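You operate a simulated robot arm through the tools that you are given. There is no shell and no other tool.

You are at the controls of a simulated robot arm. One attempt, no reset.

TASK
Close the sliding infeed rail on the mid-size bottle.
Fine: switch the infeed off first; stand the bottle with the blue cap from the tap ledge between the rails, free the green rail knob, turn it tight again after. Set down upright: middle bottle with the blue cap. Where these are worked on the way, their far stop is far enough and under half their travel is too little: green rail knob.
Where things are to end (x, y in the base frame): middle bottle with the blue cap within 60 mm of [660, 470].

Only the result counts: the job must be done as asked and must still hold three seconds after the hand-in. Knocking over, shifting, dropping, spilling or breaking anything else fails it. A push-on lid holds only when it is set on centred and level and pressed home; a screw cap is set on level and turned clockwise until tight.

THE ROBOT
A 7-joint arm with a three-finger gripper, fixed in place. Base frame: the origin is on the floor under the middle of its stand, x ahead of it, y to its left, z up. Readings come in mm, rad, newtons and seconds.
With the tool pointing down near the work surface it reaches from about 100 to 880 mm from the base axis. Its first joint turns from -2.897 to 2.897 rad. Payload 2.94 kg.
Tool frame: the origin (TCP) lies between the finger pads and is the grasp point; the fingertips stand 30 mm ahead of it; z points along the fingers, y is the line along which they close. The gripper opens to 132 mm; its body begins 107 mm behind the TCP.
Orientation is told as [roll, pitch, yaw] about the base's x, y, z axes, in that order, counted from this pose: with the fingers straight down and closing along the base's y, the tool's x points along the base's -x, its y along +y and its z along -z.

THE INTERFACE
- The arm moves only by the tool jog_arm. Its argument "steps" is a list of rows, each a list of 3 entries, a list of its own where there are three numbers: the turn, a rotation vector about the tool's x, y, z in rad, then the shift along the tool's x, y, z in mm, then the opening, from 0 (shut) to 1 (fully open). In form: [[[rx, ry, rz], [x, y, z], claw], ...]. A call has 1 to 20 rows; each row shifts and turns the commanded pose from where the row before left it, along the tool's axes as they then stand. Rows are played at 5 a second. More than 50 mm and 0.15 rad between two rows, or a gripper value outside its range, and nothing of the call is played. Where a pose cannot be reached the arm comes as near as it can. A force on the tool above 40 N (or 10 N above the force at the start of the call, whichever is more), or a blocked arm, ends the call early, and 0.2 s more pass. Each finger travels about 37.4 mm/s and halts on what it meets, pressing with about 30 N; the grip force reading is that of the motor and also rises with nothing between the fingers. The clock runs only during rows and for 0.2 s after the last one: add rows that do not move to give the fingers time. The reply holds the time, the measured pose of the TCP, the force on the tool along the base axes, the opening and the grip force, in the units named above and with some noise, with the torque about the TCP (base axes, N m) and any sound that the robot's microphone picked up.
- Cameras (640 x 400 px; columns grow to the right, rows downward): "scene" is fixed at [402.5, -502, 1633.8]; the picture's right is [0.95, -0.32, 0.00], its down [-0.13, -0.38, -0.92] and it looks along [0.30, 0.87, -0.40] (base axes); focal length 344 px, centre (320, 200). "wrist" rides on the gripper at [72, 3, -144] in the tool frame; the picture's right is [-0.04, 1.00, 0.00], its down [-0.88, -0.04, -0.48] and it looks along [-0.48, -0.02, 0.88] (tool axes); focal length 256 px, centre (320, 200). There is no depth. A picture from a camera that has moved, and an enlarged one, comes with that camera's place and axes in the base frame and with its lens.
- grab_frame(camera): a new picture of that camera. The clock stands still meanwhile.
- raise_lower(by): moves the trunk up (or, below 0, down) by that many mm; the arm rides with it, the base frame stays. It gives what a move gives, with no picture.
- inspect(camera, box): a new picture of the part [left, top, right, bottom] of that camera's present view, enlarged. The clock stands still meanwhile.
- finish_job(): hands the job in; it is judged then, once.

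Places have to be worked out from the pictures, the camera data and where the tool is seen. Open the gripper and draw the arm clear of the work before you hand the job in, unless the task says otherwise.

The tools are called as a command line: name --argument value ..., lists and objects as JSON in quotes. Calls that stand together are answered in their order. jog_arm: Moves the arm, as the interface text tells. Its arguments: {"type":"object","properties":{"steps":{"type":"array"}},"required":["steps"]} The other tools are called the same way: raise_lower (by) moves the trunk up or down; grab_frame (camera) takes a picture; inspect (camera, box) takes an enlarged picture of a part of a camera's view; finish_job () hands the job in.

At the start:

```text
t: 0.0
tcp_pos: [592.3, 244.2, 1405.2]
tcp_rot: [0.0, 0.0, 0.0]
force: [0.2, 0.0, 0.1]
wrist_torque: [-0.01, 0.04, 0.02]
opening: 132.1
gripper_force: 0.0
trunk travel left (down, up): [-450.0, 90.0]
```

scene: 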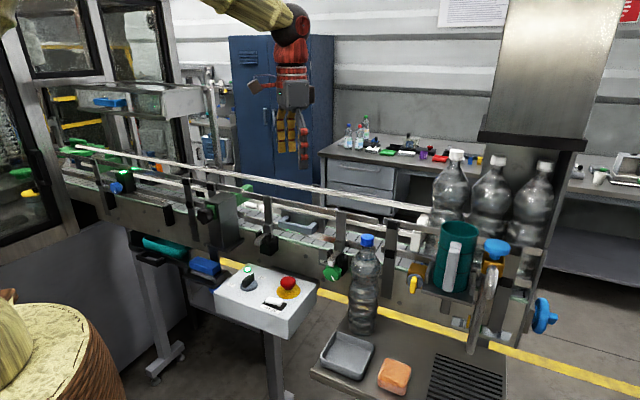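
wrist: 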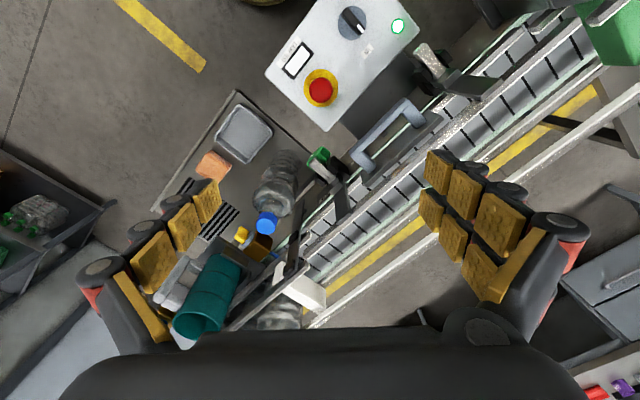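

I start by looking closely at the scene: the control box, conveyor, rail knob and the blue-capped bottle.

inspect --camera "scene" --box '[200, 180, 440, 330]'

inspect --camera "scene" --box '[300, 140, 580, 400]'

inspect --camera "scene" --box '[40, 130, 280, 280]'

inspect --camera "wrist" --box '[160, 60, 480, 340]'

inspect --camera "wrist" --box '[240, 0, 440, 140]'

```text
2.67 times, centred on (320, 255) of scene
camera zoom: at [402.5, -502.0, 1633.8], right [0.95, -0.32, 0.0], down [-0.13, -0.38, -0.92], along [0.3, 0.87, -0.4], focal length 916 px, centre (320, 53)
```

zoom: 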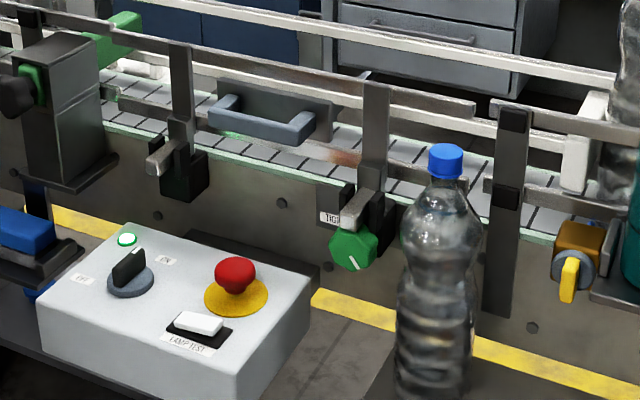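

```text
1.54 times, centred on (440, 270) of scene
camera zoom: at [402.5, -502.0, 1633.8], right [0.95, -0.32, 0.0], down [-0.13, -0.38, -0.92], along [0.3, 0.87, -0.4], focal length 529 px, centre (135, 92)
```

zoom: 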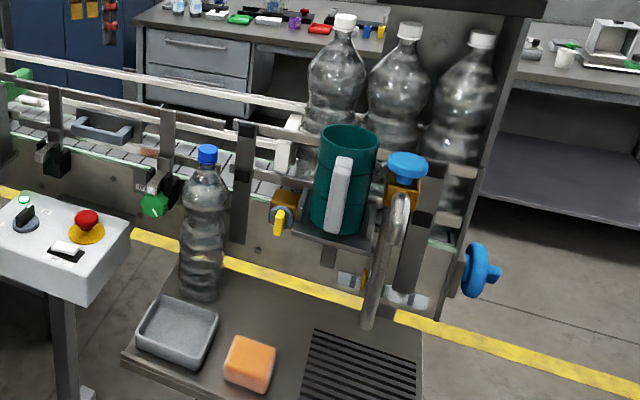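

```text
2.67 times, centred on (160, 205) of scene
camera zoom: at [402.5, -502.0, 1633.8], right [0.95, -0.32, 0.0], down [-0.13, -0.38, -0.92], along [0.3, 0.87, -0.4], focal length 916 px, centre (747, 187)
```

zoom: 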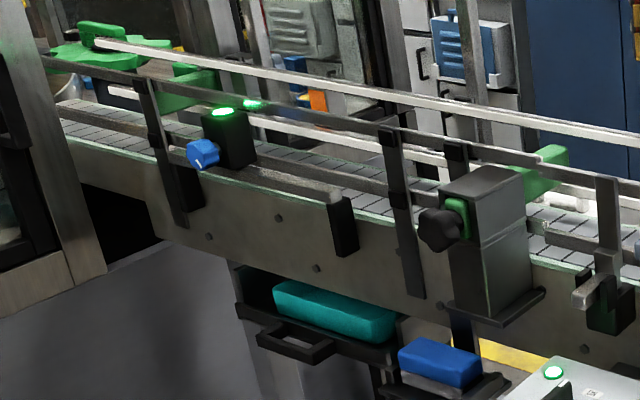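

```text
1.43 times, centred on (320, 200) of wrist
camera zoom: at [521.1, 248.0, 1549.7], right [0.04, 1.0, 0.0], down [0.88, -0.04, 0.48], along [0.48, -0.02, -0.88], focal length 366 px, centre (320, 200)
```

zoom: 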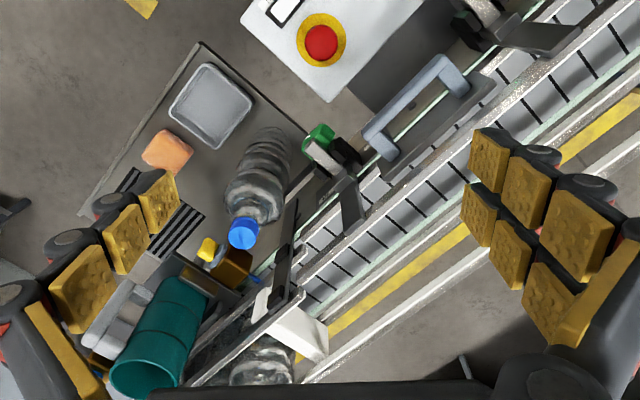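

```text
2.86 times, centred on (340, 70) of wrist
camera zoom: at [521.1, 248.0, 1549.7], right [0.04, 1.0, 0.0], down [0.88, -0.04, 0.48], along [0.48, -0.02, -0.88], focal length 731 px, centre (263, 571)
```

zoom: 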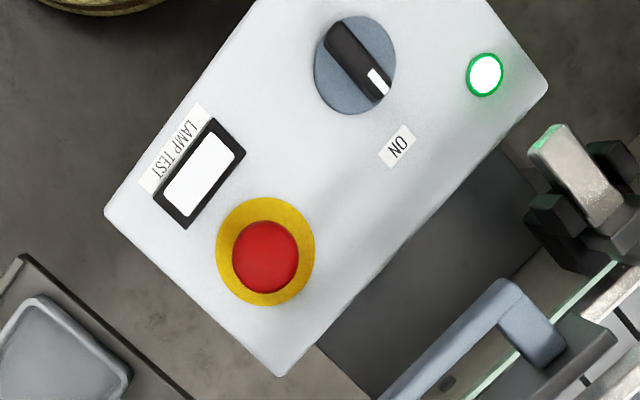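

The switch appears to stand on ON, on a box around (471, 301, 1060). I raise the gripper a little sideways over it to get a closer wrist picture.

jog_arm --steps '[[[0, 0, 0], [24, 11, 26], 1], [[0, 0, 0], [24, 11, 26], 1], [[0, 0, 0], [24, 11, 26], 1], [[0, 0, 0], [24, 11, 26], 1], [[0, 0, 0], [24, 11, 26], 1], [[0, 0, 0], [0, 0, 0], 1]]'

grab_frame --camera "wrist"

grab_frame --camera "scene"

```text
t: 1.4
tcp_pos: [472.3, 302.8, 1277.7]
tcp_rot: [0.001, 0.001, 0.0]
force: [-0.2, 0.0, 0.4]
wrist_torque: [0.03, -0.03, 0.01]
opening: 132.0
gripper_force: 0.0
trunk travel left (down, up): [-450.0, 90.0]
```

```text
taken
camera wrist: at [400.7, 305.7, 1420.7], right [0.04, 1.0, 0.0], down [0.88, -0.04, 0.48], along [0.48, -0.02, -0.88], focal length 256 px, centre (320, 200)
```

wrist: 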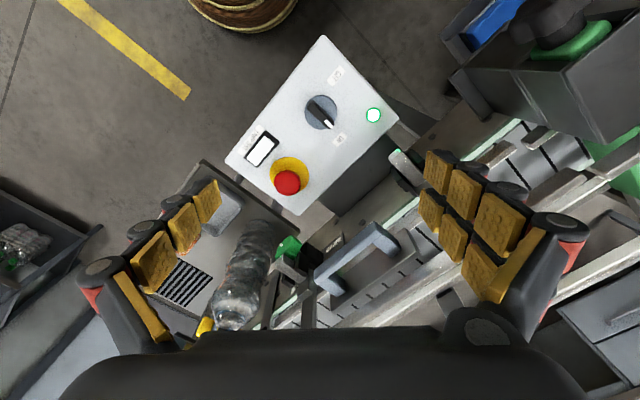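

```text
taken
```

scene: 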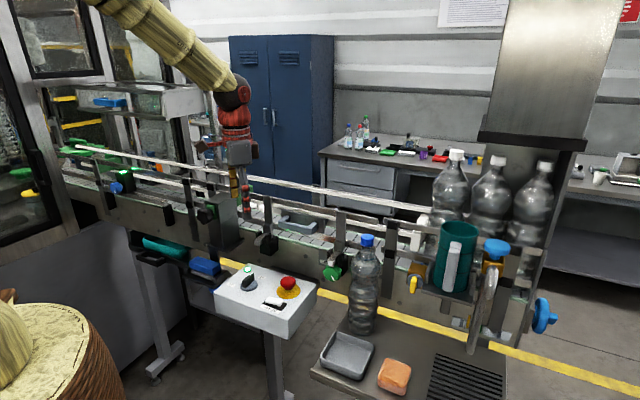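

The switch lies near (467, 306, ~1030). I enlarge it to read its pointer and the OFF label, and look at the green knob again.

inspect --camera "wrist" --box '[220, 30, 420, 220]'

inspect --camera "wrist" --box '[240, 200, 440, 330]'

inspect --camera "scene" --box '[205, 250, 325, 340]'

inspect --camera "scene" --box '[290, 220, 400, 300]'

```text
2.11 times, centred on (320, 125) of wrist
camera zoom: at [400.7, 305.7, 1420.7], right [0.04, 1.0, 0.0], down [0.88, -0.04, 0.48], along [0.48, -0.02, -0.88], focal length 539 px, centre (320, 358)
```

zoom: 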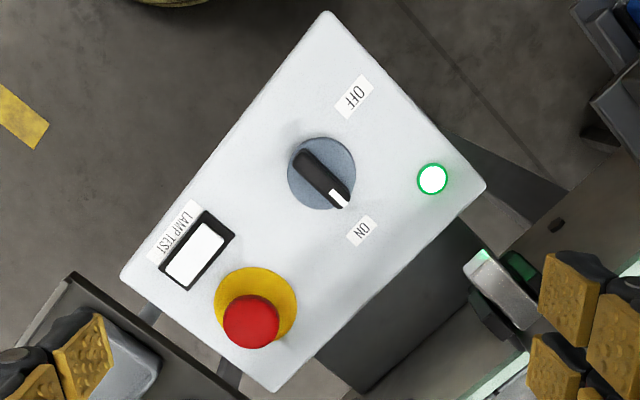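

```text
3.08 times, centred on (340, 265) of wrist
camera zoom: at [400.7, 305.7, 1420.7], right [0.04, 1.0, 0.0], down [0.88, -0.04, 0.48], along [0.48, -0.02, -0.88], focal length 788 px, centre (258, 0)
```

zoom: 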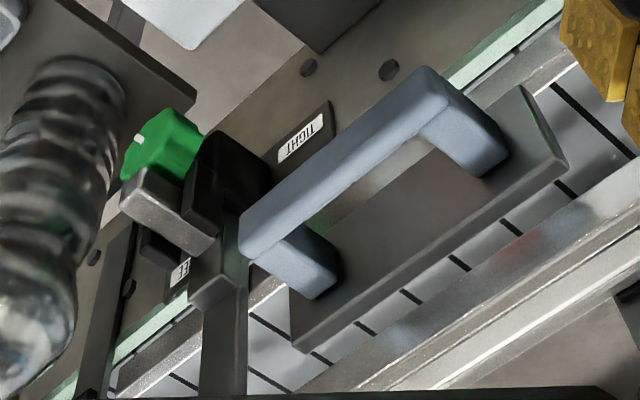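

```text
4.44 times, centred on (265, 295) of scene
camera zoom: at [402.5, -502.0, 1633.8], right [0.95, -0.32, 0.0], down [-0.13, -0.38, -0.92], along [0.3, 0.87, -0.4], focal length 1527 px, centre (564, -222)
```

zoom: 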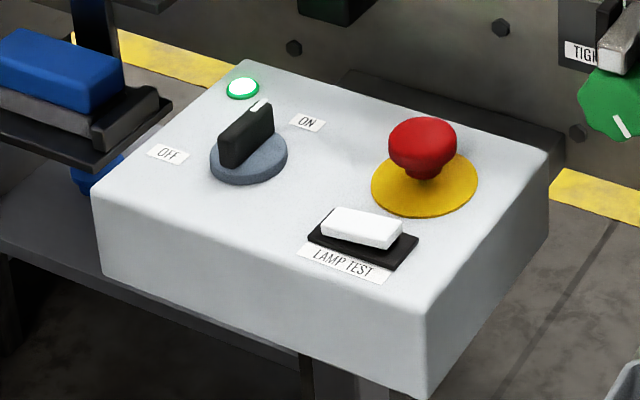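

```text
5.00 times, centred on (345, 260) of scene
camera zoom: at [402.5, -502.0, 1633.8], right [0.95, -0.32, 0.0], down [-0.13, -0.38, -0.92], along [0.3, 0.87, -0.4], focal length 1718 px, centre (195, -100)
```

zoom: 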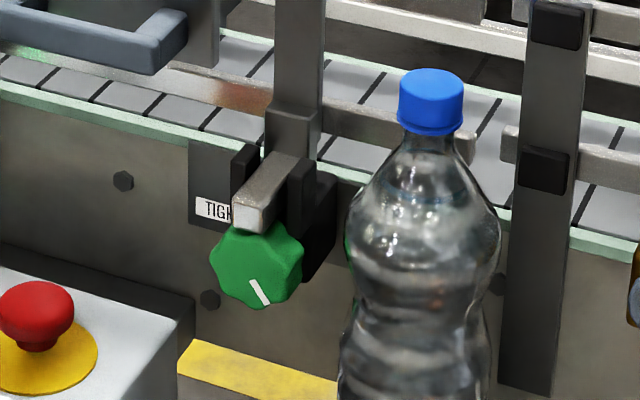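

The bar of the switch points toward the conveyor (~45° in base) at ON, and OFF lies counter-clockwise from it. I yaw the tool +45° so the fingers close across the bar, and then look again.

jog_arm --steps '[[[0, 0, -0.131], [0, 0, 20], 0.6], [[0, 0, -0.131], [0, 0, 20], 0.6], [[0, 0, -0.131], [0, 0, 20], 0.6], [[0, 0, -0.131], [0, 0, 20], 0.6], [[0, 0, -0.131], [0, 0, 20], 0.6], [[0, 0, -0.13], [0, 0, 0], 0.6], [[0, 0, 0], [0, 0, 0], 0.6]]'

grab_frame --camera "wrist"

grab_frame --camera "scene"

```text
t: 3.0
tcp_pos: [472.9, 300.2, 1176.5]
tcp_rot: [0.001, 0.001, 0.787]
force: [0.5, 0.5, 0.1]
wrist_torque: [0.04, 0.0, -0.02]
opening: 79.1
gripper_force: 0.0
trunk travel left (down, up): [-450.0, 90.0]
```

```text
taken
camera wrist: at [420.2, 251.3, 1320.0], right [-0.68, 0.74, 0.0], down [0.65, 0.6, 0.48], along [0.35, 0.32, -0.88], focal length 256 px, centre (320, 200)
```

wrist: 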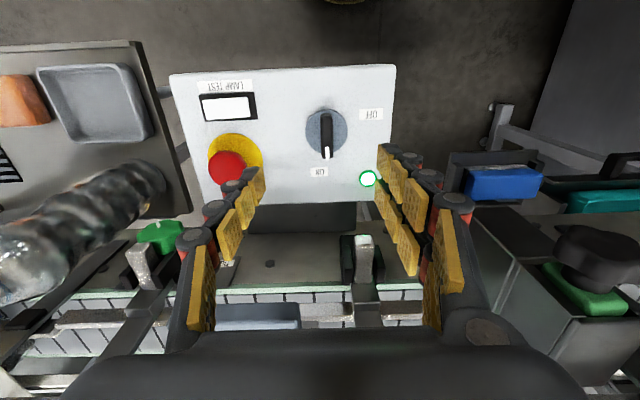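

```text
taken
```

scene: 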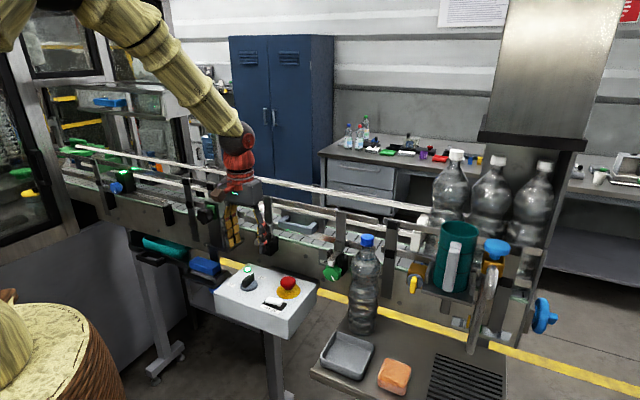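

The box top works out near z≈1029 and the switch centre near (466.5, 304.5). I centre over it and go down to TCP z≈1110, then look again.

jog_arm --steps '[[[0, 0, 0], [1.5, 7.6, 30], 0.45], [[0, 0, 0], [0, 0, 30], 0.45], [[0, 0, 0], [0, 0, 6], 0.45], [[0, 0, 0], [0, 0, 0], 0.45]]'

grab_frame --camera "wrist"

inspect --camera "scene" --box '[180, 170, 340, 320]'

```text
t: 4.0
tcp_pos: [466.7, 305.9, 1109.7]
tcp_rot: [-0.002, 0.0, 0.786]
force: [-0.3, -0.6, 0.0]
wrist_torque: [-0.02, -0.03, -0.02]
opening: 59.5
gripper_force: 0.1
trunk travel left (down, up): [-450.0, 90.0]
```

```text
taken
camera wrist: at [414.1, 256.0, 1253.5], right [-0.68, 0.74, 0.0], down [0.65, 0.6, 0.48], along [0.35, 0.32, -0.88], focal length 256 px, centre (320, 200)
```

wrist: 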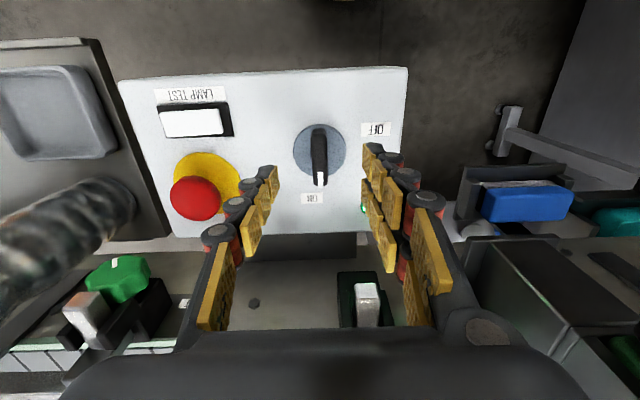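

```text
2.67 times, centred on (260, 245) of scene
camera zoom: at [402.5, -502.0, 1633.8], right [0.95, -0.32, 0.0], down [-0.13, -0.38, -0.92], along [0.3, 0.87, -0.4], focal length 916 px, centre (480, 80)
```

zoom: 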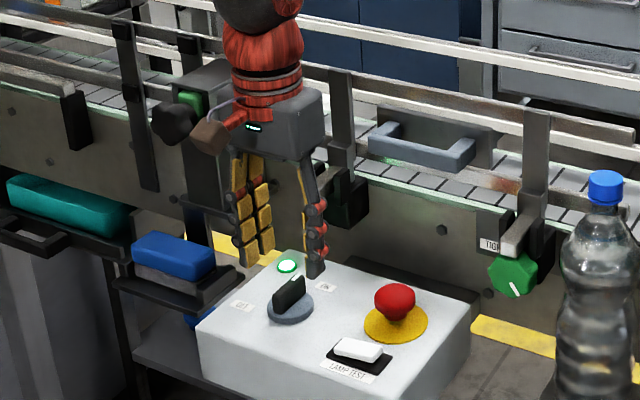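

The switch is centred between the fingers. I descend to TCP z≈1068 in small steps, watching the force.

jog_arm --steps '[[[0, 0, 0], [0, 0, 15], 0.45], [[0, 0, 0], [0, 0, 12], 0.45], [[0, 0, 0], [0, 0, 8], 0.45], [[0, 0, 0], [0, 0, 5], 0.45], [[0, 0, 0], [0, 0, 0], 0.45]]'

inspect --camera "scene" --box '[200, 210, 320, 310]'

grab_frame --camera "wrist"

```text
t: 5.2
tcp_pos: [466.3, 303.8, 1068.8]
tcp_rot: [0.0, 0.0, 0.786]
force: [0.3, 0.0, 0.7]
wrist_torque: [0.03, 0.0, 0.02]
opening: 59.2
gripper_force: 0.0
trunk travel left (down, up): [-450.0, 90.0]
```

```text
4.00 times, centred on (260, 260) of scene
camera zoom: at [402.5, -502.0, 1633.8], right [0.95, -0.32, 0.0], down [-0.13, -0.38, -0.92], along [0.3, 0.87, -0.4], focal length 1375 px, centre (560, -40)
```

zoom: 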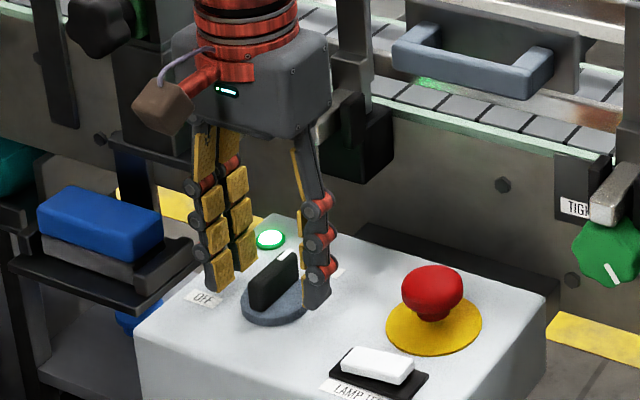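

```text
taken
camera wrist: at [413.6, 254.9, 1212.8], right [-0.68, 0.74, 0.0], down [0.65, 0.6, 0.48], along [0.35, 0.32, -0.88], focal length 256 px, centre (320, 200)
```

wrist: 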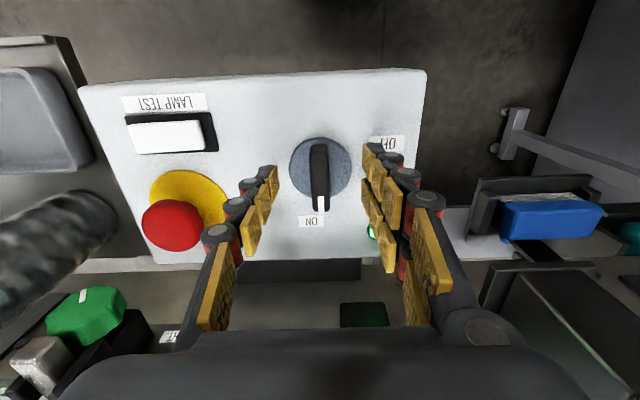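

The bar is centred between the pads with the tips around its base. I close on it and hold still.

jog_arm --steps '[[[0, 0, 0], [0, 0, 0], 0.25], [[0, 0, 0], [0, 0, 0], 0.1], [[0, 0, 0], [0, 0, 0], 0.05], [[0, 0, 0], [0, 0, 0], 0.0], [[0, 0, 0], [0, 0, 0], 0.0], [[0, 0, 0], [0, 0, 0], 0.0]]'

grab_frame --camera "wrist"

inspect --camera "scene" --box '[200, 210, 320, 310]'

```text
t: 6.6
tcp_pos: [466.4, 303.1, 1069.9]
tcp_rot: [0.001, -0.001, 0.786]
force: [-0.9, 1.1, 0.5]
wrist_torque: [-0.02, -0.04, -0.03]
opening: 12.4
gripper_force: 36.5
trunk travel left (down, up): [-450.0, 90.0]
```

```text
taken
camera wrist: at [413.5, 255.1, 1212.9], right [-0.68, 0.74, 0.0], down [0.65, 0.6, 0.48], along [0.35, 0.32, -0.88], focal length 256 px, centre (320, 200)
```

wrist: 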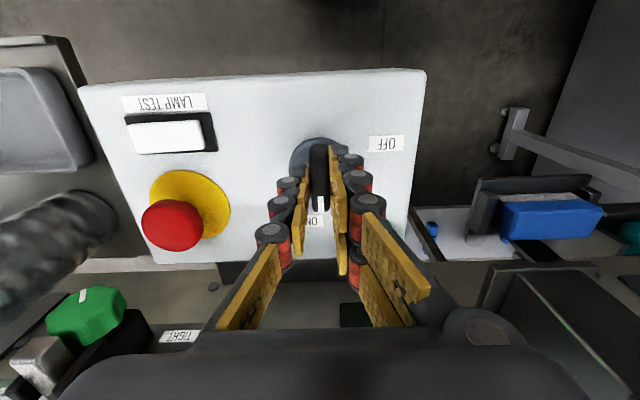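

```text
4.00 times, centred on (260, 260) of scene
camera zoom: at [402.5, -502.0, 1633.8], right [0.95, -0.32, 0.0], down [-0.13, -0.38, -0.92], along [0.3, 0.87, -0.4], focal length 1375 px, centre (560, -40)
```

zoom: 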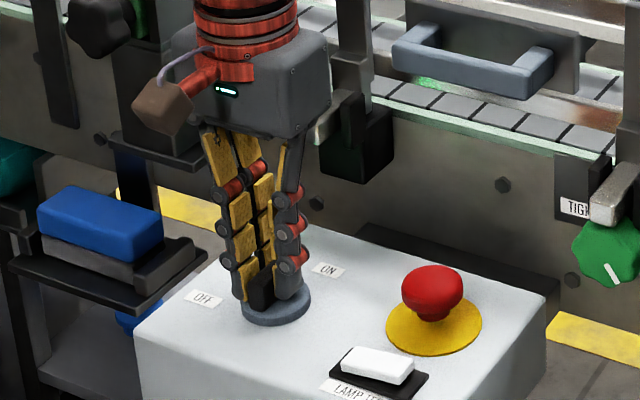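

The fingers hold the bar (12.4 mm). I turn it counter-clockwise from above (toward OFF) by 45° first and check the torque.

jog_arm --steps '[[[0, 0, -0.131], [0, 0, 0], 0.0], [[0, 0, -0.131], [0, 0, 0], 0.0], [[0, 0, -0.131], [0, 0, 0], 0.0], [[0, 0, -0.131], [0, 0, 0], 0.0], [[0, 0, -0.131], [0, 0, 0], 0.0], [[0, 0, -0.131], [0, 0, 0], 0.0]]'

inspect --camera "scene" --box '[200, 210, 320, 310]'

```text
t: 8.0
tcp_pos: [466.4, 303.8, 1070.1]
tcp_rot: [0.003, 0.002, 1.574]
force: [1.8, 1.3, -9.7]
wrist_torque: [0.37, -0.1, -0.03]
opening: 12.6
gripper_force: 39.9
trunk travel left (down, up): [-450.0, 90.0]
```

```text
4.00 times, centred on (260, 260) of scene
camera zoom: at [402.5, -502.0, 1633.8], right [0.95, -0.32, 0.0], down [-0.13, -0.38, -0.92], along [0.3, 0.87, -0.4], focal length 1375 px, centre (560, -40)
```

zoom: 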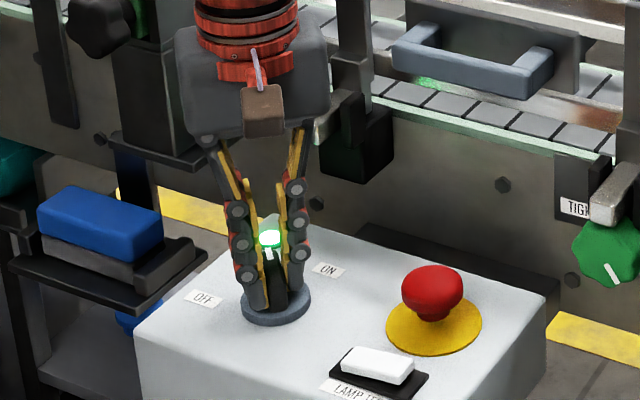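

The bar is turning with the gripper. I continue another 45° toward OFF.

jog_arm --steps '[[[0, 0, -0.131], [0, 0, 0], 0.0], [[0, 0, -0.131], [0, 0, 0], 0.0], [[0, 0, -0.131], [0, 0, 0], 0.0], [[0, 0, -0.131], [0, 0, 0], 0.0], [[0, 0, -0.131], [0, 0, 0], 0.0], [[0, 0, -0.131], [0, 0, 0], 0.0]]'

inspect --camera "scene" --box '[200, 210, 320, 310]'

grab_frame --camera "wrist"

```text
t: 9.4
tcp_pos: [466.4, 304.4, 1068.2]
tcp_rot: [0.003, 0.001, 2.361]
force: [-1.0, -1.6, -17.8]
wrist_torque: [-0.48, -0.42, -0.2]
opening: 12.6
gripper_force: 39.4
trunk travel left (down, up): [-450.0, 90.0]
```

```text
4.00 times, centred on (260, 260) of scene
camera zoom: at [402.5, -502.0, 1633.8], right [0.95, -0.32, 0.0], down [-0.13, -0.38, -0.92], along [0.3, 0.87, -0.4], focal length 1375 px, centre (560, -40)
```

zoom: 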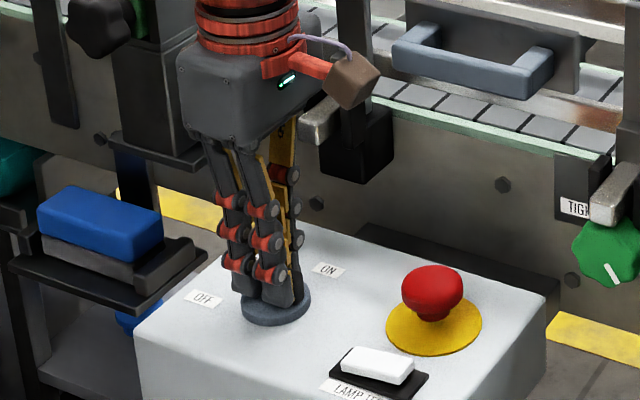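

```text
taken
camera wrist: at [516.6, 251.0, 1212.8], right [-0.73, -0.68, 0.0], down [-0.6, 0.65, 0.48], along [-0.32, 0.35, -0.88], focal length 256 px, centre (320, 200)
```

wrist: 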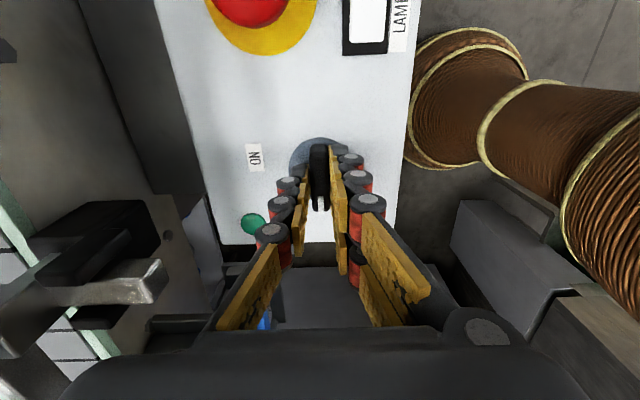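

The run lamp is now dark. I try a small extra turn to learn whether the switch is at its stop.

jog_arm --steps '[[[0, 0, -0.08], [0, 0, 0], 0.0], [[0, 0, -0.08], [0, 0, 0], 0.0], [[0, 0, 0], [0, 0, 0], 0.0]]'

grab_frame --camera "wrist"

```text
t: 10.2
tcp_pos: [466.1, 304.1, 1068.9]
tcp_rot: [0.0, -0.002, 2.519]
force: [-5.3, -7.0, -10.9]
wrist_torque: [0.01, 0.45, -1.49]
opening: 16.7
gripper_force: 41.7
trunk travel left (down, up): [-450.0, 90.0]
```

```text
taken
camera wrist: at [523.8, 258.7, 1213.7], right [-0.62, -0.79, 0.0], down [-0.69, 0.54, 0.48], along [-0.38, 0.29, -0.88], focal length 256 px, centre (320, 200)
```

wrist: 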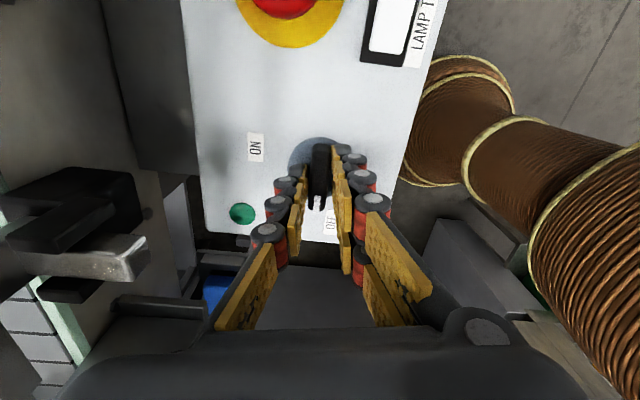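

Torque rose and the fingers spread: the switch is at its OFF stop and the lamp is off. I turn back the extra bit, open, and rise straight up.

jog_arm --steps '[[[0, 0, 0.08], [0, 0, 0], 0.0], [[0, 0, 0.08], [0, 0, 0], 0.05], [[0, 0, 0], [0, 0, 0], 0.2], [[0, 0, 0], [0, 0, 0], 0.4], [[0, 0, 0], [0, 0, 0], 0.45], [[0, 0, 0], [0, 0, -20], 0.45], [[0, 0, 0], [0, 0, -40], 0.45], [[0, 0, 0], [0, 0, -40], 0.45], [[0, 0, 0], [0, 0, -40], 0.6]]'

grab_frame --camera "wrist"

inspect --camera "scene" --box '[200, 210, 320, 310]'

```text
t: 12.2
tcp_pos: [466.7, 303.5, 1209.7]
tcp_rot: [0.001, 0.0, 2.361]
force: [-0.2, -0.5, -0.4]
wrist_torque: [0.01, -0.06, 0.04]
opening: 79.6
gripper_force: 0.1
trunk travel left (down, up): [-450.0, 90.0]
```

```text
taken
camera wrist: at [515.5, 250.6, 1353.3], right [-0.73, -0.68, 0.0], down [-0.6, 0.65, 0.48], along [-0.32, 0.35, -0.88], focal length 256 px, centre (320, 200)
```

wrist: 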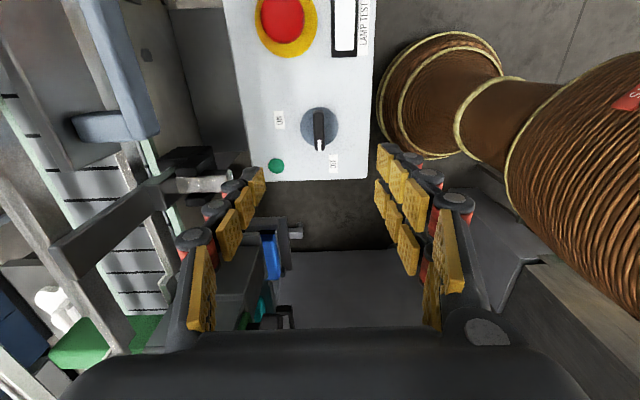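

```text
4.00 times, centred on (260, 260) of scene
camera zoom: at [402.5, -502.0, 1633.8], right [0.95, -0.32, 0.0], down [-0.13, -0.38, -0.92], along [0.3, 0.87, -0.4], focal length 1375 px, centre (560, -40)
```

zoom: 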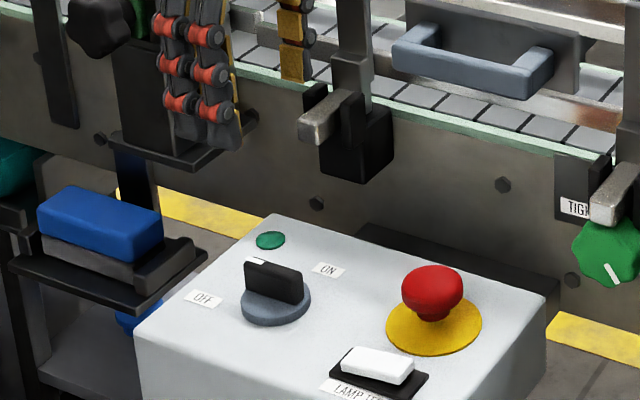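

Switch is on OFF, lamp dark. I rotate the wrist back to yaw +45° and move toward the conveyor to survey the target spot, rails and bottle.

jog_arm --steps '[[[0, 0, 0.1313], [0, 0, -10], 0.8], [[0, 0, 0.1313], [0, 0, -10], 0.8], [[0, 0, 0.1313], [0, 0, -10], 0.8], [[0, 0, 0.1313], [0, 0, -10], 0.8], [[0, 0, 0.1313], [0, 0, -10], 0.8], [[0, 0, 0.1313], [0, 0, -10], 0.8], [[0, 0, 0.1313], [0, 0, -10], 0.8], [[0, 0, 0.1313], [0, 0, -10], 0.8], [[0, 0, 0.1313], [0, 0, -10], 0.8], [[0, 0, 0.1313], [0, 0, -10], 0.8], [[0, 0, 0.1313], [0, 0, -10], 0.8], [[0, 0, 0.1313], [0, 0, -10], 0.8], [[0, 0, 0], [-28, -16, 0], 0.8], [[0, 0, 0], [-28, -16, 0], 0.8], [[0, 0, 0], [-28, -16, 0], 0.8], [[0, 0, 0], [0, 0, 0], 0.8]]'

grab_frame --camera "wrist"

grab_frame --camera "scene"

```text
t: 15.6
tcp_pos: [559.5, 330.8, 1330.2]
tcp_rot: [-0.001, -0.002, 0.784]
force: [-1.0, 0.9, -0.1]
wrist_torque: [0.0, -0.01, 0.0]
opening: 105.6
gripper_force: 0.1
trunk travel left (down, up): [-450.0, 90.0]
```

```text
taken
camera wrist: at [505.3, 281.5, 1473.8], right [-0.67, 0.74, 0.0], down [0.65, 0.59, 0.48], along [0.35, 0.32, -0.88], focal length 256 px, centre (320, 200)
```

wrist: 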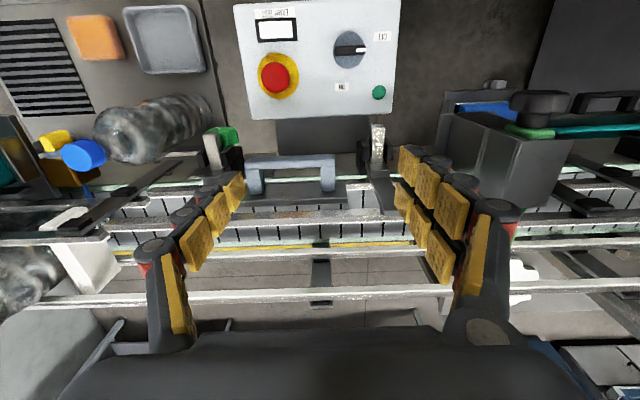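

```text
taken
```

scene: 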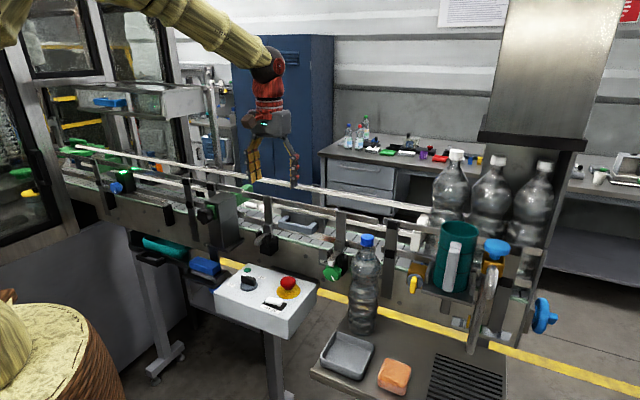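

inspect --camera "wrist" --box '[100, 110, 420, 310]'

inspect --camera "wrist" --box '[180, 130, 420, 280]'

inspect --camera "scene" --box '[220, 170, 440, 300]'

```text
2.00 times, centred on (260, 210) of wrist
camera zoom: at [505.3, 281.5, 1473.8], right [-0.67, 0.74, 0.0], down [0.65, 0.59, 0.48], along [0.35, 0.32, -0.88], focal length 512 px, centre (440, 180)
```

zoom: 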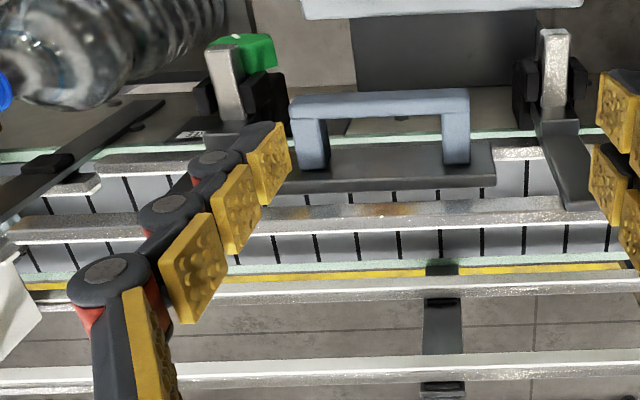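

```text
2.67 times, centred on (300, 205) of wrist
camera zoom: at [505.3, 281.5, 1473.8], right [-0.67, 0.74, 0.0], down [0.65, 0.59, 0.48], along [0.35, 0.32, -0.88], focal length 683 px, centre (373, 187)
```

zoom: 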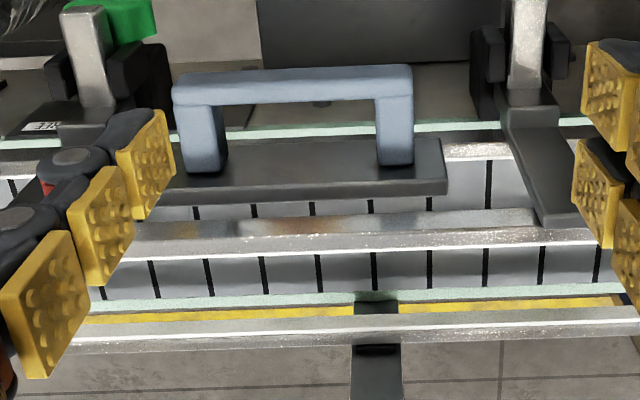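

```text
2.91 times, centred on (330, 235) of scene
camera zoom: at [402.5, -502.0, 1633.8], right [0.95, -0.32, 0.0], down [-0.13, -0.38, -0.92], along [0.3, 0.87, -0.4], focal length 1000 px, centre (291, 98)
```

zoom: 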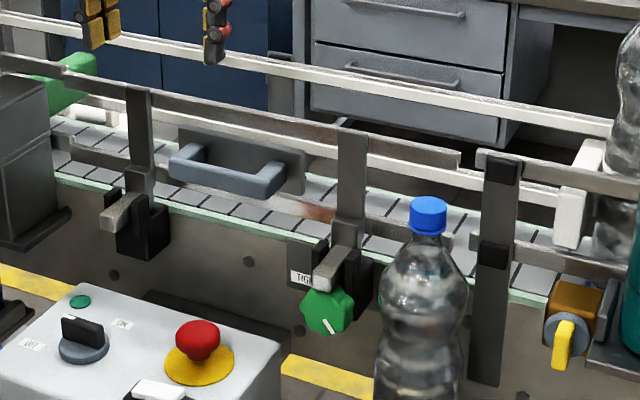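

Conveyor surface seems z≈1088, near rail about n=750 mm and far rail about n=848 (along the 45° normal), rails up to z≈1220. I move 100 mm forward along the normal for a steeper look to pin down the gap.

jog_arm --steps '[[[0, 0, 0], [-40, 10, -20], 1], [[0, 0, 0], [-40, 10, -20], 1], [[0, 0, 0], [-40, 10, -20], 1], [[0, 0, 0], [0, 0, 0], 1]]'

grab_frame --camera "wrist"

inspect --camera "wrist" --box '[160, 50, 480, 250]'

```text
t: 16.6
tcp_pos: [619.2, 436.3, 1387.3]
tcp_rot: [0.0, -0.001, 0.785]
force: [-0.5, -0.2, 0.6]
wrist_torque: [0.05, -0.02, 0.01]
opening: 132.0
gripper_force: 0.1
trunk travel left (down, up): [-450.0, 90.0]
```

```text
taken
camera wrist: at [566.1, 387.1, 1531.1], right [-0.67, 0.74, 0.0], down [0.65, 0.59, 0.48], along [0.35, 0.32, -0.88], focal length 256 px, centre (320, 200)
```

wrist: 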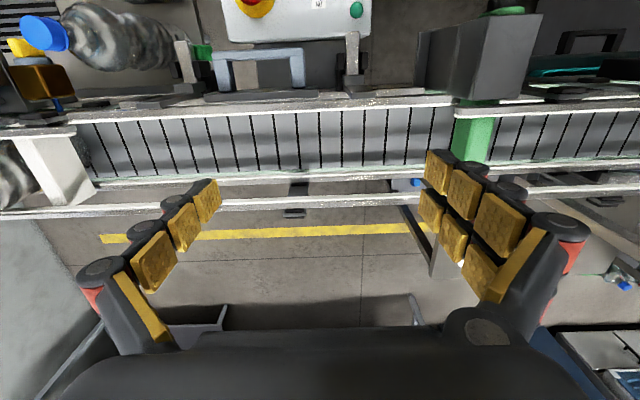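

```text
2.00 times, centred on (320, 150) of wrist
camera zoom: at [566.1, 387.1, 1531.1], right [-0.67, 0.74, 0.0], down [0.65, 0.59, 0.48], along [0.35, 0.32, -0.88], focal length 512 px, centre (320, 300)
```

zoom: 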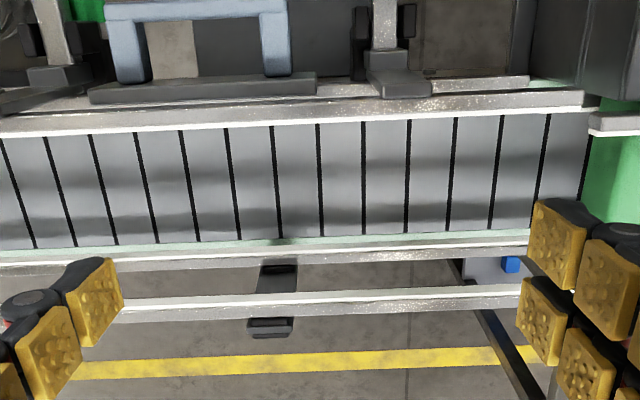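

The rails come out at: near inner face n≈723, far face n≈844, tops z≈1220, belt z≈1095 – the bottle (~78 mm) goes in near the far rail. I need about TCP z≈1555 to lift the bottle over, so I raise the trunk and test that reach with an empty hand.

raise_lower --by 90

jog_arm --steps '[[[0, 0, 0], [-25, 0, -35], 1], [[0, 0, 0], [-25, 0, -35], 1], [[0, 0, 0], [0, 0, -10], 1], [[0, 0, 0], [0, 0, 0], 1], [[0, 0, 0], [0, 0, 0], 1]]'

```text
t: 17.9
tcp_pos: [618.2, 437.5, 1475.6]
tcp_rot: [0.001, 0.002, 0.784]
force: [0.3, -0.6, -0.1]
wrist_torque: [0.0, -0.01, -0.01]
opening: 132.0
gripper_force: 0.0
trunk travel left (down, up): [-540.0, 0.0]
```

```text
t: 19.1
tcp_pos: [655.9, 473.0, 1556.8]
tcp_rot: [0.0, -0.002, 0.783]
force: [-0.4, 0.0, 0.1]
wrist_torque: [0.0, -0.01, 0.01]
opening: 132.1
gripper_force: 0.0
trunk travel left (down, up): [-540.0, 0.0]
```

Reach is fine at (656, 473, 1557). I travel over to the bottle at that height and come down to about z=1400 for a look at the cap.

grab_frame --camera "wrist"

jog_arm --steps '[[[0, 0, 0], [20.2, -36.3, 0], 1], [[0, 0, 0], [20.2, -36.3, 0], 1], [[0, 0, 0], [20.2, -36.3, 0], 1], [[0, 0, 0], [20.2, -36.3, 0], 1], [[0, 0, 0], [20.2, -36.3, 0], 1], [[0, 0, 0], [20.2, -36.3, 0], 1], [[0, 0, 0], [20.2, -36.3, 0], 1], [[0, 0, 0], [20.2, -36.3, 0], 1], [[0, 0, 0], [0, 0, 40], 0.7], [[0, 0, 0], [0, 0, 40], 0.6], [[0, 0, 0], [0, 0, 40], 0.5], [[0, 0, 0], [0, 0, 37], 0.5], [[0, 0, 0], [0, 0, 0], 0.5]]'

grab_frame --camera "wrist"

grab_frame --camera "scene"

```text
taken
camera wrist: at [603.0, 423.3, 1700.8], right [-0.67, 0.74, 0.0], down [0.65, 0.59, 0.48], along [0.35, 0.32, -0.88], focal length 256 px, centre (320, 200)
```

wrist: 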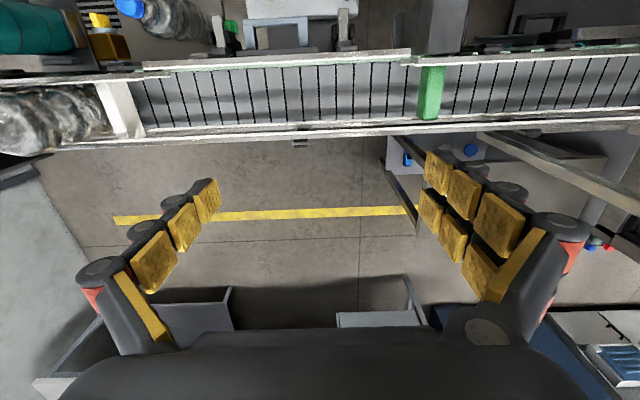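

```text
t: 21.9
tcp_pos: [746.2, 155.8, 1398.3]
tcp_rot: [0.0, 0.0, 0.783]
force: [-0.2, -0.3, 0.1]
wrist_torque: [0.01, -0.02, -0.03]
opening: 65.9
gripper_force: 0.0
trunk travel left (down, up): [-540.0, 0.0]
```

```text
taken
camera wrist: at [692.7, 106.6, 1541.6], right [-0.67, 0.74, 0.0], down [0.65, 0.59, 0.48], along [0.35, 0.32, -0.88], focal length 256 px, centre (320, 200)
```

wrist: 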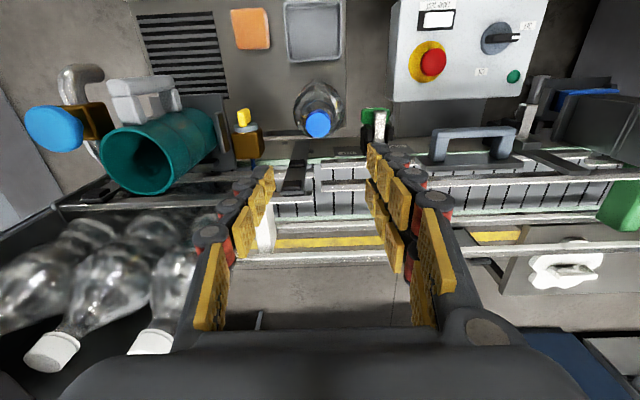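

```text
taken
```

scene: 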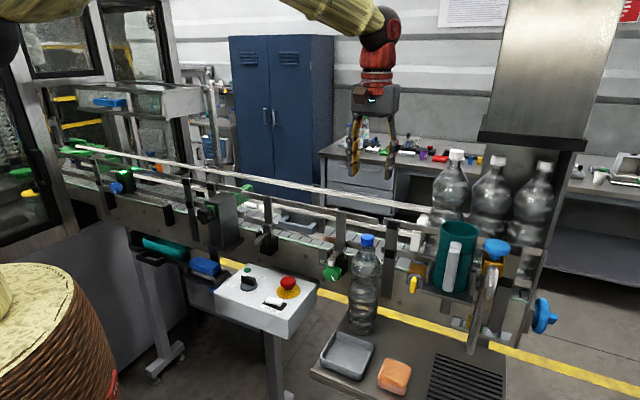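

The cap is almost exactly on the tool axis, about (747, 153, top ≈1207). I descend part way and re-check.

jog_arm --steps '[[[0, 0, 0], [0, -2.5, 40], 0.5], [[0, 0, 0], [0, 0, 40], 0.5], [[0, 0, 0], [0, 0, 40], 0.5], [[0, 0, 0], [0, 0, 10], 0.5], [[0, 0, 0], [0, 0, 0], 0.5]]'

grab_frame --camera "wrist"

inspect --camera "scene" --box '[300, 160, 460, 360]'

```text
t: 23.1
tcp_pos: [747.7, 151.0, 1267.6]
tcp_rot: [0.0, -0.001, 0.785]
force: [0.7, 0.0, -0.3]
wrist_torque: [0.0, 0.0, -0.01]
opening: 65.9
gripper_force: 0.0
trunk travel left (down, up): [-540.0, 0.0]
```

```text
taken
camera wrist: at [695.3, 102.1, 1411.6], right [-0.67, 0.74, 0.0], down [0.65, 0.59, 0.48], along [0.35, 0.32, -0.88], focal length 256 px, centre (320, 200)
```

wrist: 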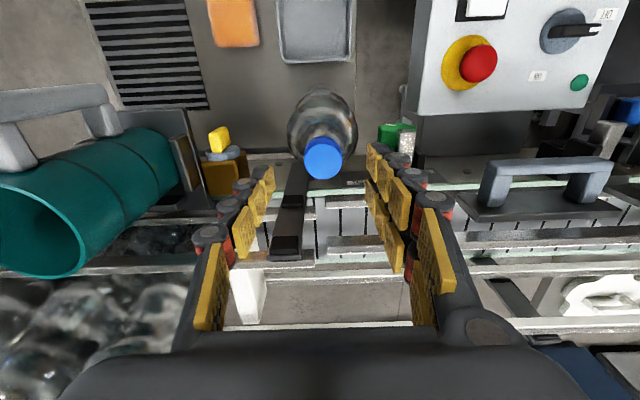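

```text
2.00 times, centred on (380, 260) of scene
camera zoom: at [402.5, -502.0, 1633.8], right [0.95, -0.32, 0.0], down [-0.13, -0.38, -0.92], along [0.3, 0.87, -0.4], focal length 687 px, centre (200, 80)
```

zoom: 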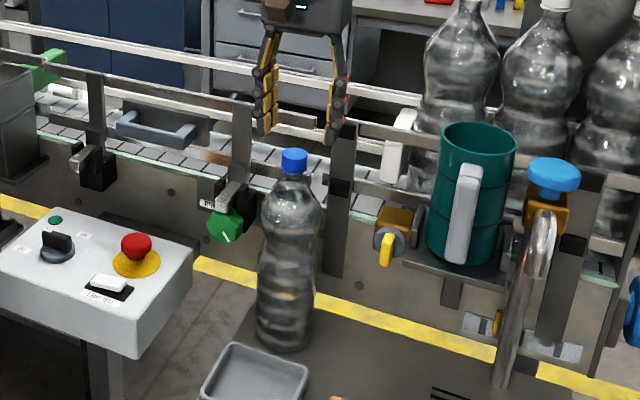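

Cap offset is ~2.5 mm along tool y. I correct, and lower so the fingertips come just below the cap's lower rim (TCP z≈1215).

jog_arm --steps '[[[0, 0, 0], [0, 2.5, 15], 0.5], [[0, 0, 0], [0, 0, 15], 0.5], [[0, 0, 0], [0, 0, 12], 0.5], [[0, 0, 0], [0, 0, 10], 0.5], [[0, 0, 0], [0, 0, 0], 0.5]]'

grab_frame --camera "wrist"

inspect --camera "scene" --box '[320, 190, 420, 270]'

```text
t: 24.2
tcp_pos: [745.2, 152.2, 1216.3]
tcp_rot: [-0.001, -0.001, 0.783]
force: [0.2, 0.0, 0.0]
wrist_torque: [-0.04, 0.0, -0.01]
opening: 65.8
gripper_force: 0.1
trunk travel left (down, up): [-540.0, 0.0]
```

```text
taken
camera wrist: at [693.2, 103.2, 1360.5], right [-0.67, 0.74, 0.0], down [0.65, 0.59, 0.48], along [0.35, 0.32, -0.88], focal length 256 px, centre (320, 200)
```

wrist: 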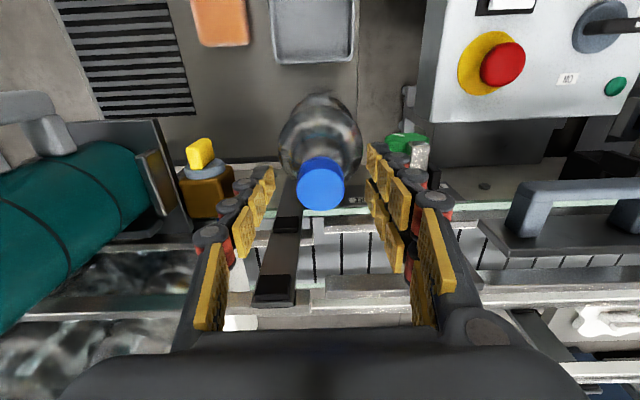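

```text
5.00 times, centred on (370, 230) of scene
camera zoom: at [402.5, -502.0, 1633.8], right [0.95, -0.32, 0.0], down [-0.13, -0.38, -0.92], along [0.3, 0.87, -0.4], focal length 1718 px, centre (70, 50)
```

zoom: 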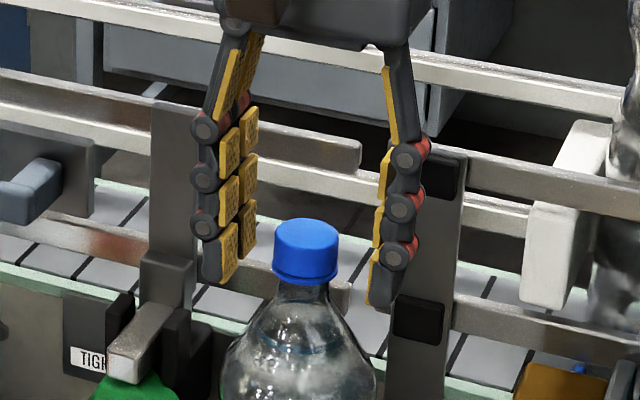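

The cap sits centred between the pads with the tips at its lower rim. I close on the cap.

jog_arm --steps '[[[0, 0, 0], [0, 0, 0], 0.35], [[0, 0, 0], [0, 0, 0], 0.2], [[0, 0, 0], [0, 0, 0], 0.1], [[0, 0, 0], [0, 0, 0], 0.0], [[0, 0, 0], [0, 0, 0], 0.0], [[0, 0, 0], [0, 0, 0], 0.0]]'

grab_frame --camera "wrist"

inspect --camera "scene" --box '[320, 190, 420, 270]'

```text
t: 25.6
tcp_pos: [745.4, 152.9, 1215.9]
tcp_rot: [0.0, 0.001, 0.784]
force: [0.2, 1.0, -0.5]
wrist_torque: [0.04, -0.01, -0.03]
opening: 29.9
gripper_force: 30.2
trunk travel left (down, up): [-540.0, 0.0]
```

```text
taken
camera wrist: at [693.3, 103.3, 1360.5], right [-0.67, 0.74, 0.0], down [0.65, 0.59, 0.48], along [0.35, 0.32, -0.88], focal length 256 px, centre (320, 200)
```

wrist: 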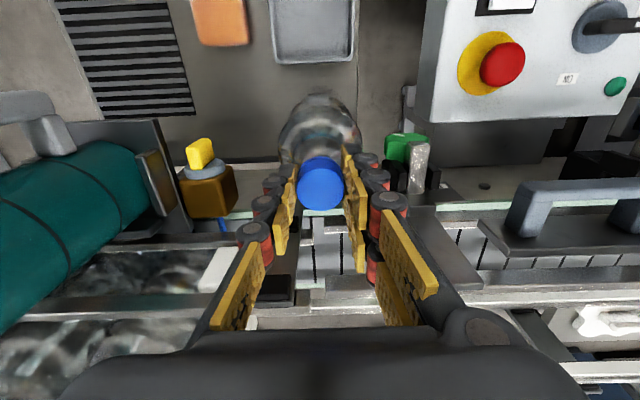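

```text
5.00 times, centred on (370, 230) of scene
camera zoom: at [402.5, -502.0, 1633.8], right [0.95, -0.32, 0.0], down [-0.13, -0.38, -0.92], along [0.3, 0.87, -0.4], focal length 1718 px, centre (70, 50)
```

zoom: 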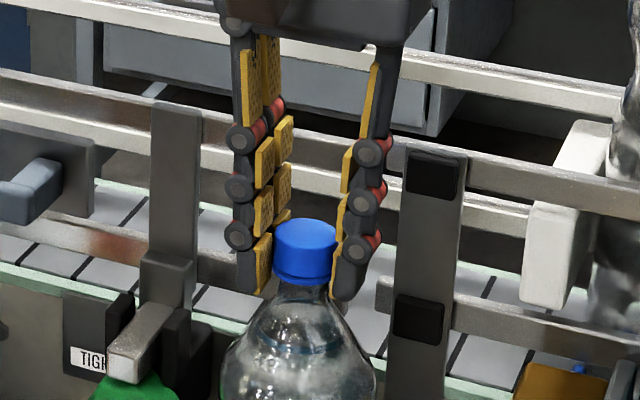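

The cap is gripped (29.9 mm, 30 N). I lift a little and check weight and grip.

jog_arm --steps '[[[0, 0, 0], [0, 0, -8], 0.0], [[0, 0, 0], [0, 0, -10], 0.0], [[0, 0, 0], [0, 0, -12], 0.0], [[0, 0, 0], [0, 0, 0], 0.0]]'

inspect --camera "scene" --box '[300, 160, 460, 360]'

```text
t: 26.6
tcp_pos: [746.2, 152.7, 1245.3]
tcp_rot: [0.002, 0.003, 0.784]
force: [-0.3, -0.1, -10.9]
wrist_torque: [0.03, 0.02, 0.02]
opening: 30.1
gripper_force: 30.2
trunk travel left (down, up): [-540.0, 0.0]
```

```text
2.00 times, centred on (380, 260) of scene
camera zoom: at [402.5, -502.0, 1633.8], right [0.95, -0.32, 0.0], down [-0.13, -0.38, -0.92], along [0.3, 0.87, -0.4], focal length 687 px, centre (200, 80)
```

zoom: 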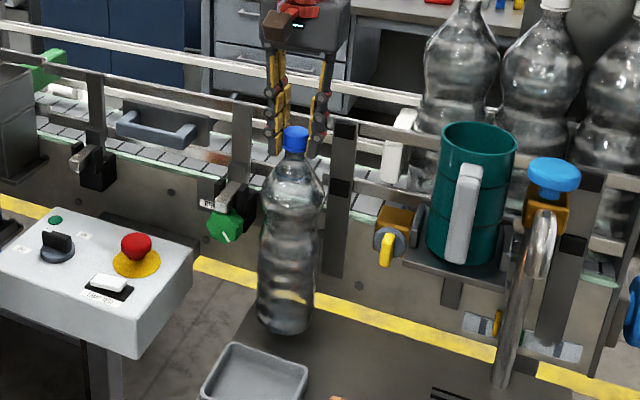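

Weight ~11 N is held steadily. I lift straight up in modest steps to TCP z≈1560.

jog_arm --steps '[[[0, 0, 0], [0, 0, -10], 0.0], [[0, 0, 0], [0, 0, -18], 0.0], [[0, 0, 0], [0, 0, -20], 0.0], [[0, 0, 0], [0, 0, -20], 0.0], [[0, 0, 0], [0, 0, -20], 0.0], [[0, 0, 0], [0, 0, -20], 0.0], [[0, 0, 0], [0, 0, -20], 0.0], [[0, 0, 0], [0, 0, -20], 0.0], [[0, 0, 0], [0, 0, -20], 0.0], [[0, 0, 0], [0, 0, -20], 0.0], [[0, 0, 0], [0, 0, -20], 0.0], [[0, 0, 0], [0, 0, -20], 0.0], [[0, 0, 0], [0, 0, -20], 0.0], [[0, 0, 0], [0, 0, -20], 0.0], [[0, 0, 0], [0, 0, -20], 0.0], [[0, 0, 0], [0, 0, -18], 0.0], [[0, 0, 0], [0, 0, -9], 0.0], [[0, 0, 0], [0, 0, 0], 0.0]]'

grab_frame --camera "scene"

grab_frame --camera "wrist"

```text
t: 30.4
tcp_pos: [748.3, 152.2, 1561.4]
tcp_rot: [0.0, 0.002, 0.783]
force: [0.1, -0.3, -9.7]
wrist_torque: [0.04, -0.06, 0.03]
opening: 30.2
gripper_force: 30.1
trunk travel left (down, up): [-540.0, 0.0]
```

```text
taken
```

scene: 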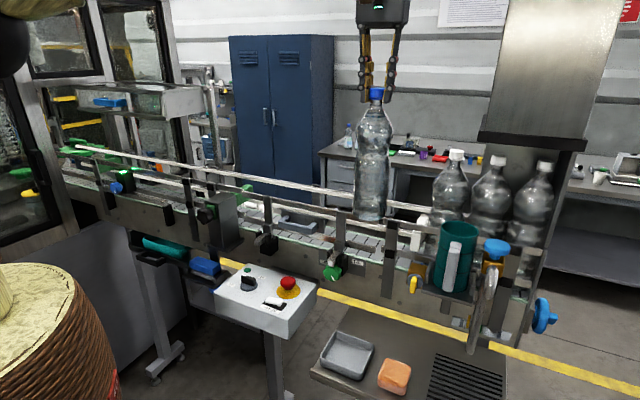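

```text
taken
camera wrist: at [694.8, 104.0, 1705.2], right [-0.67, 0.74, 0.0], down [0.65, 0.59, 0.47], along [0.35, 0.32, -0.88], focal length 256 px, centre (320, 200)
```

wrist: 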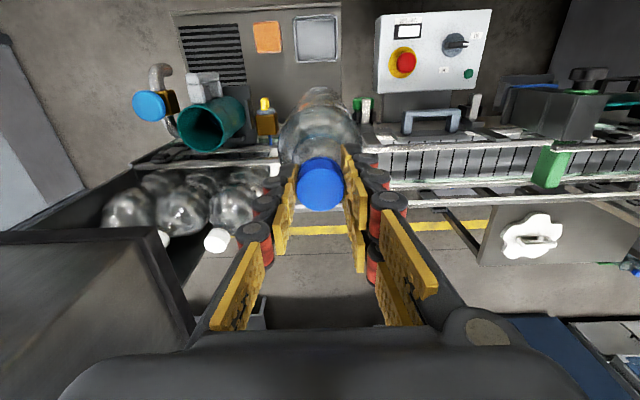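

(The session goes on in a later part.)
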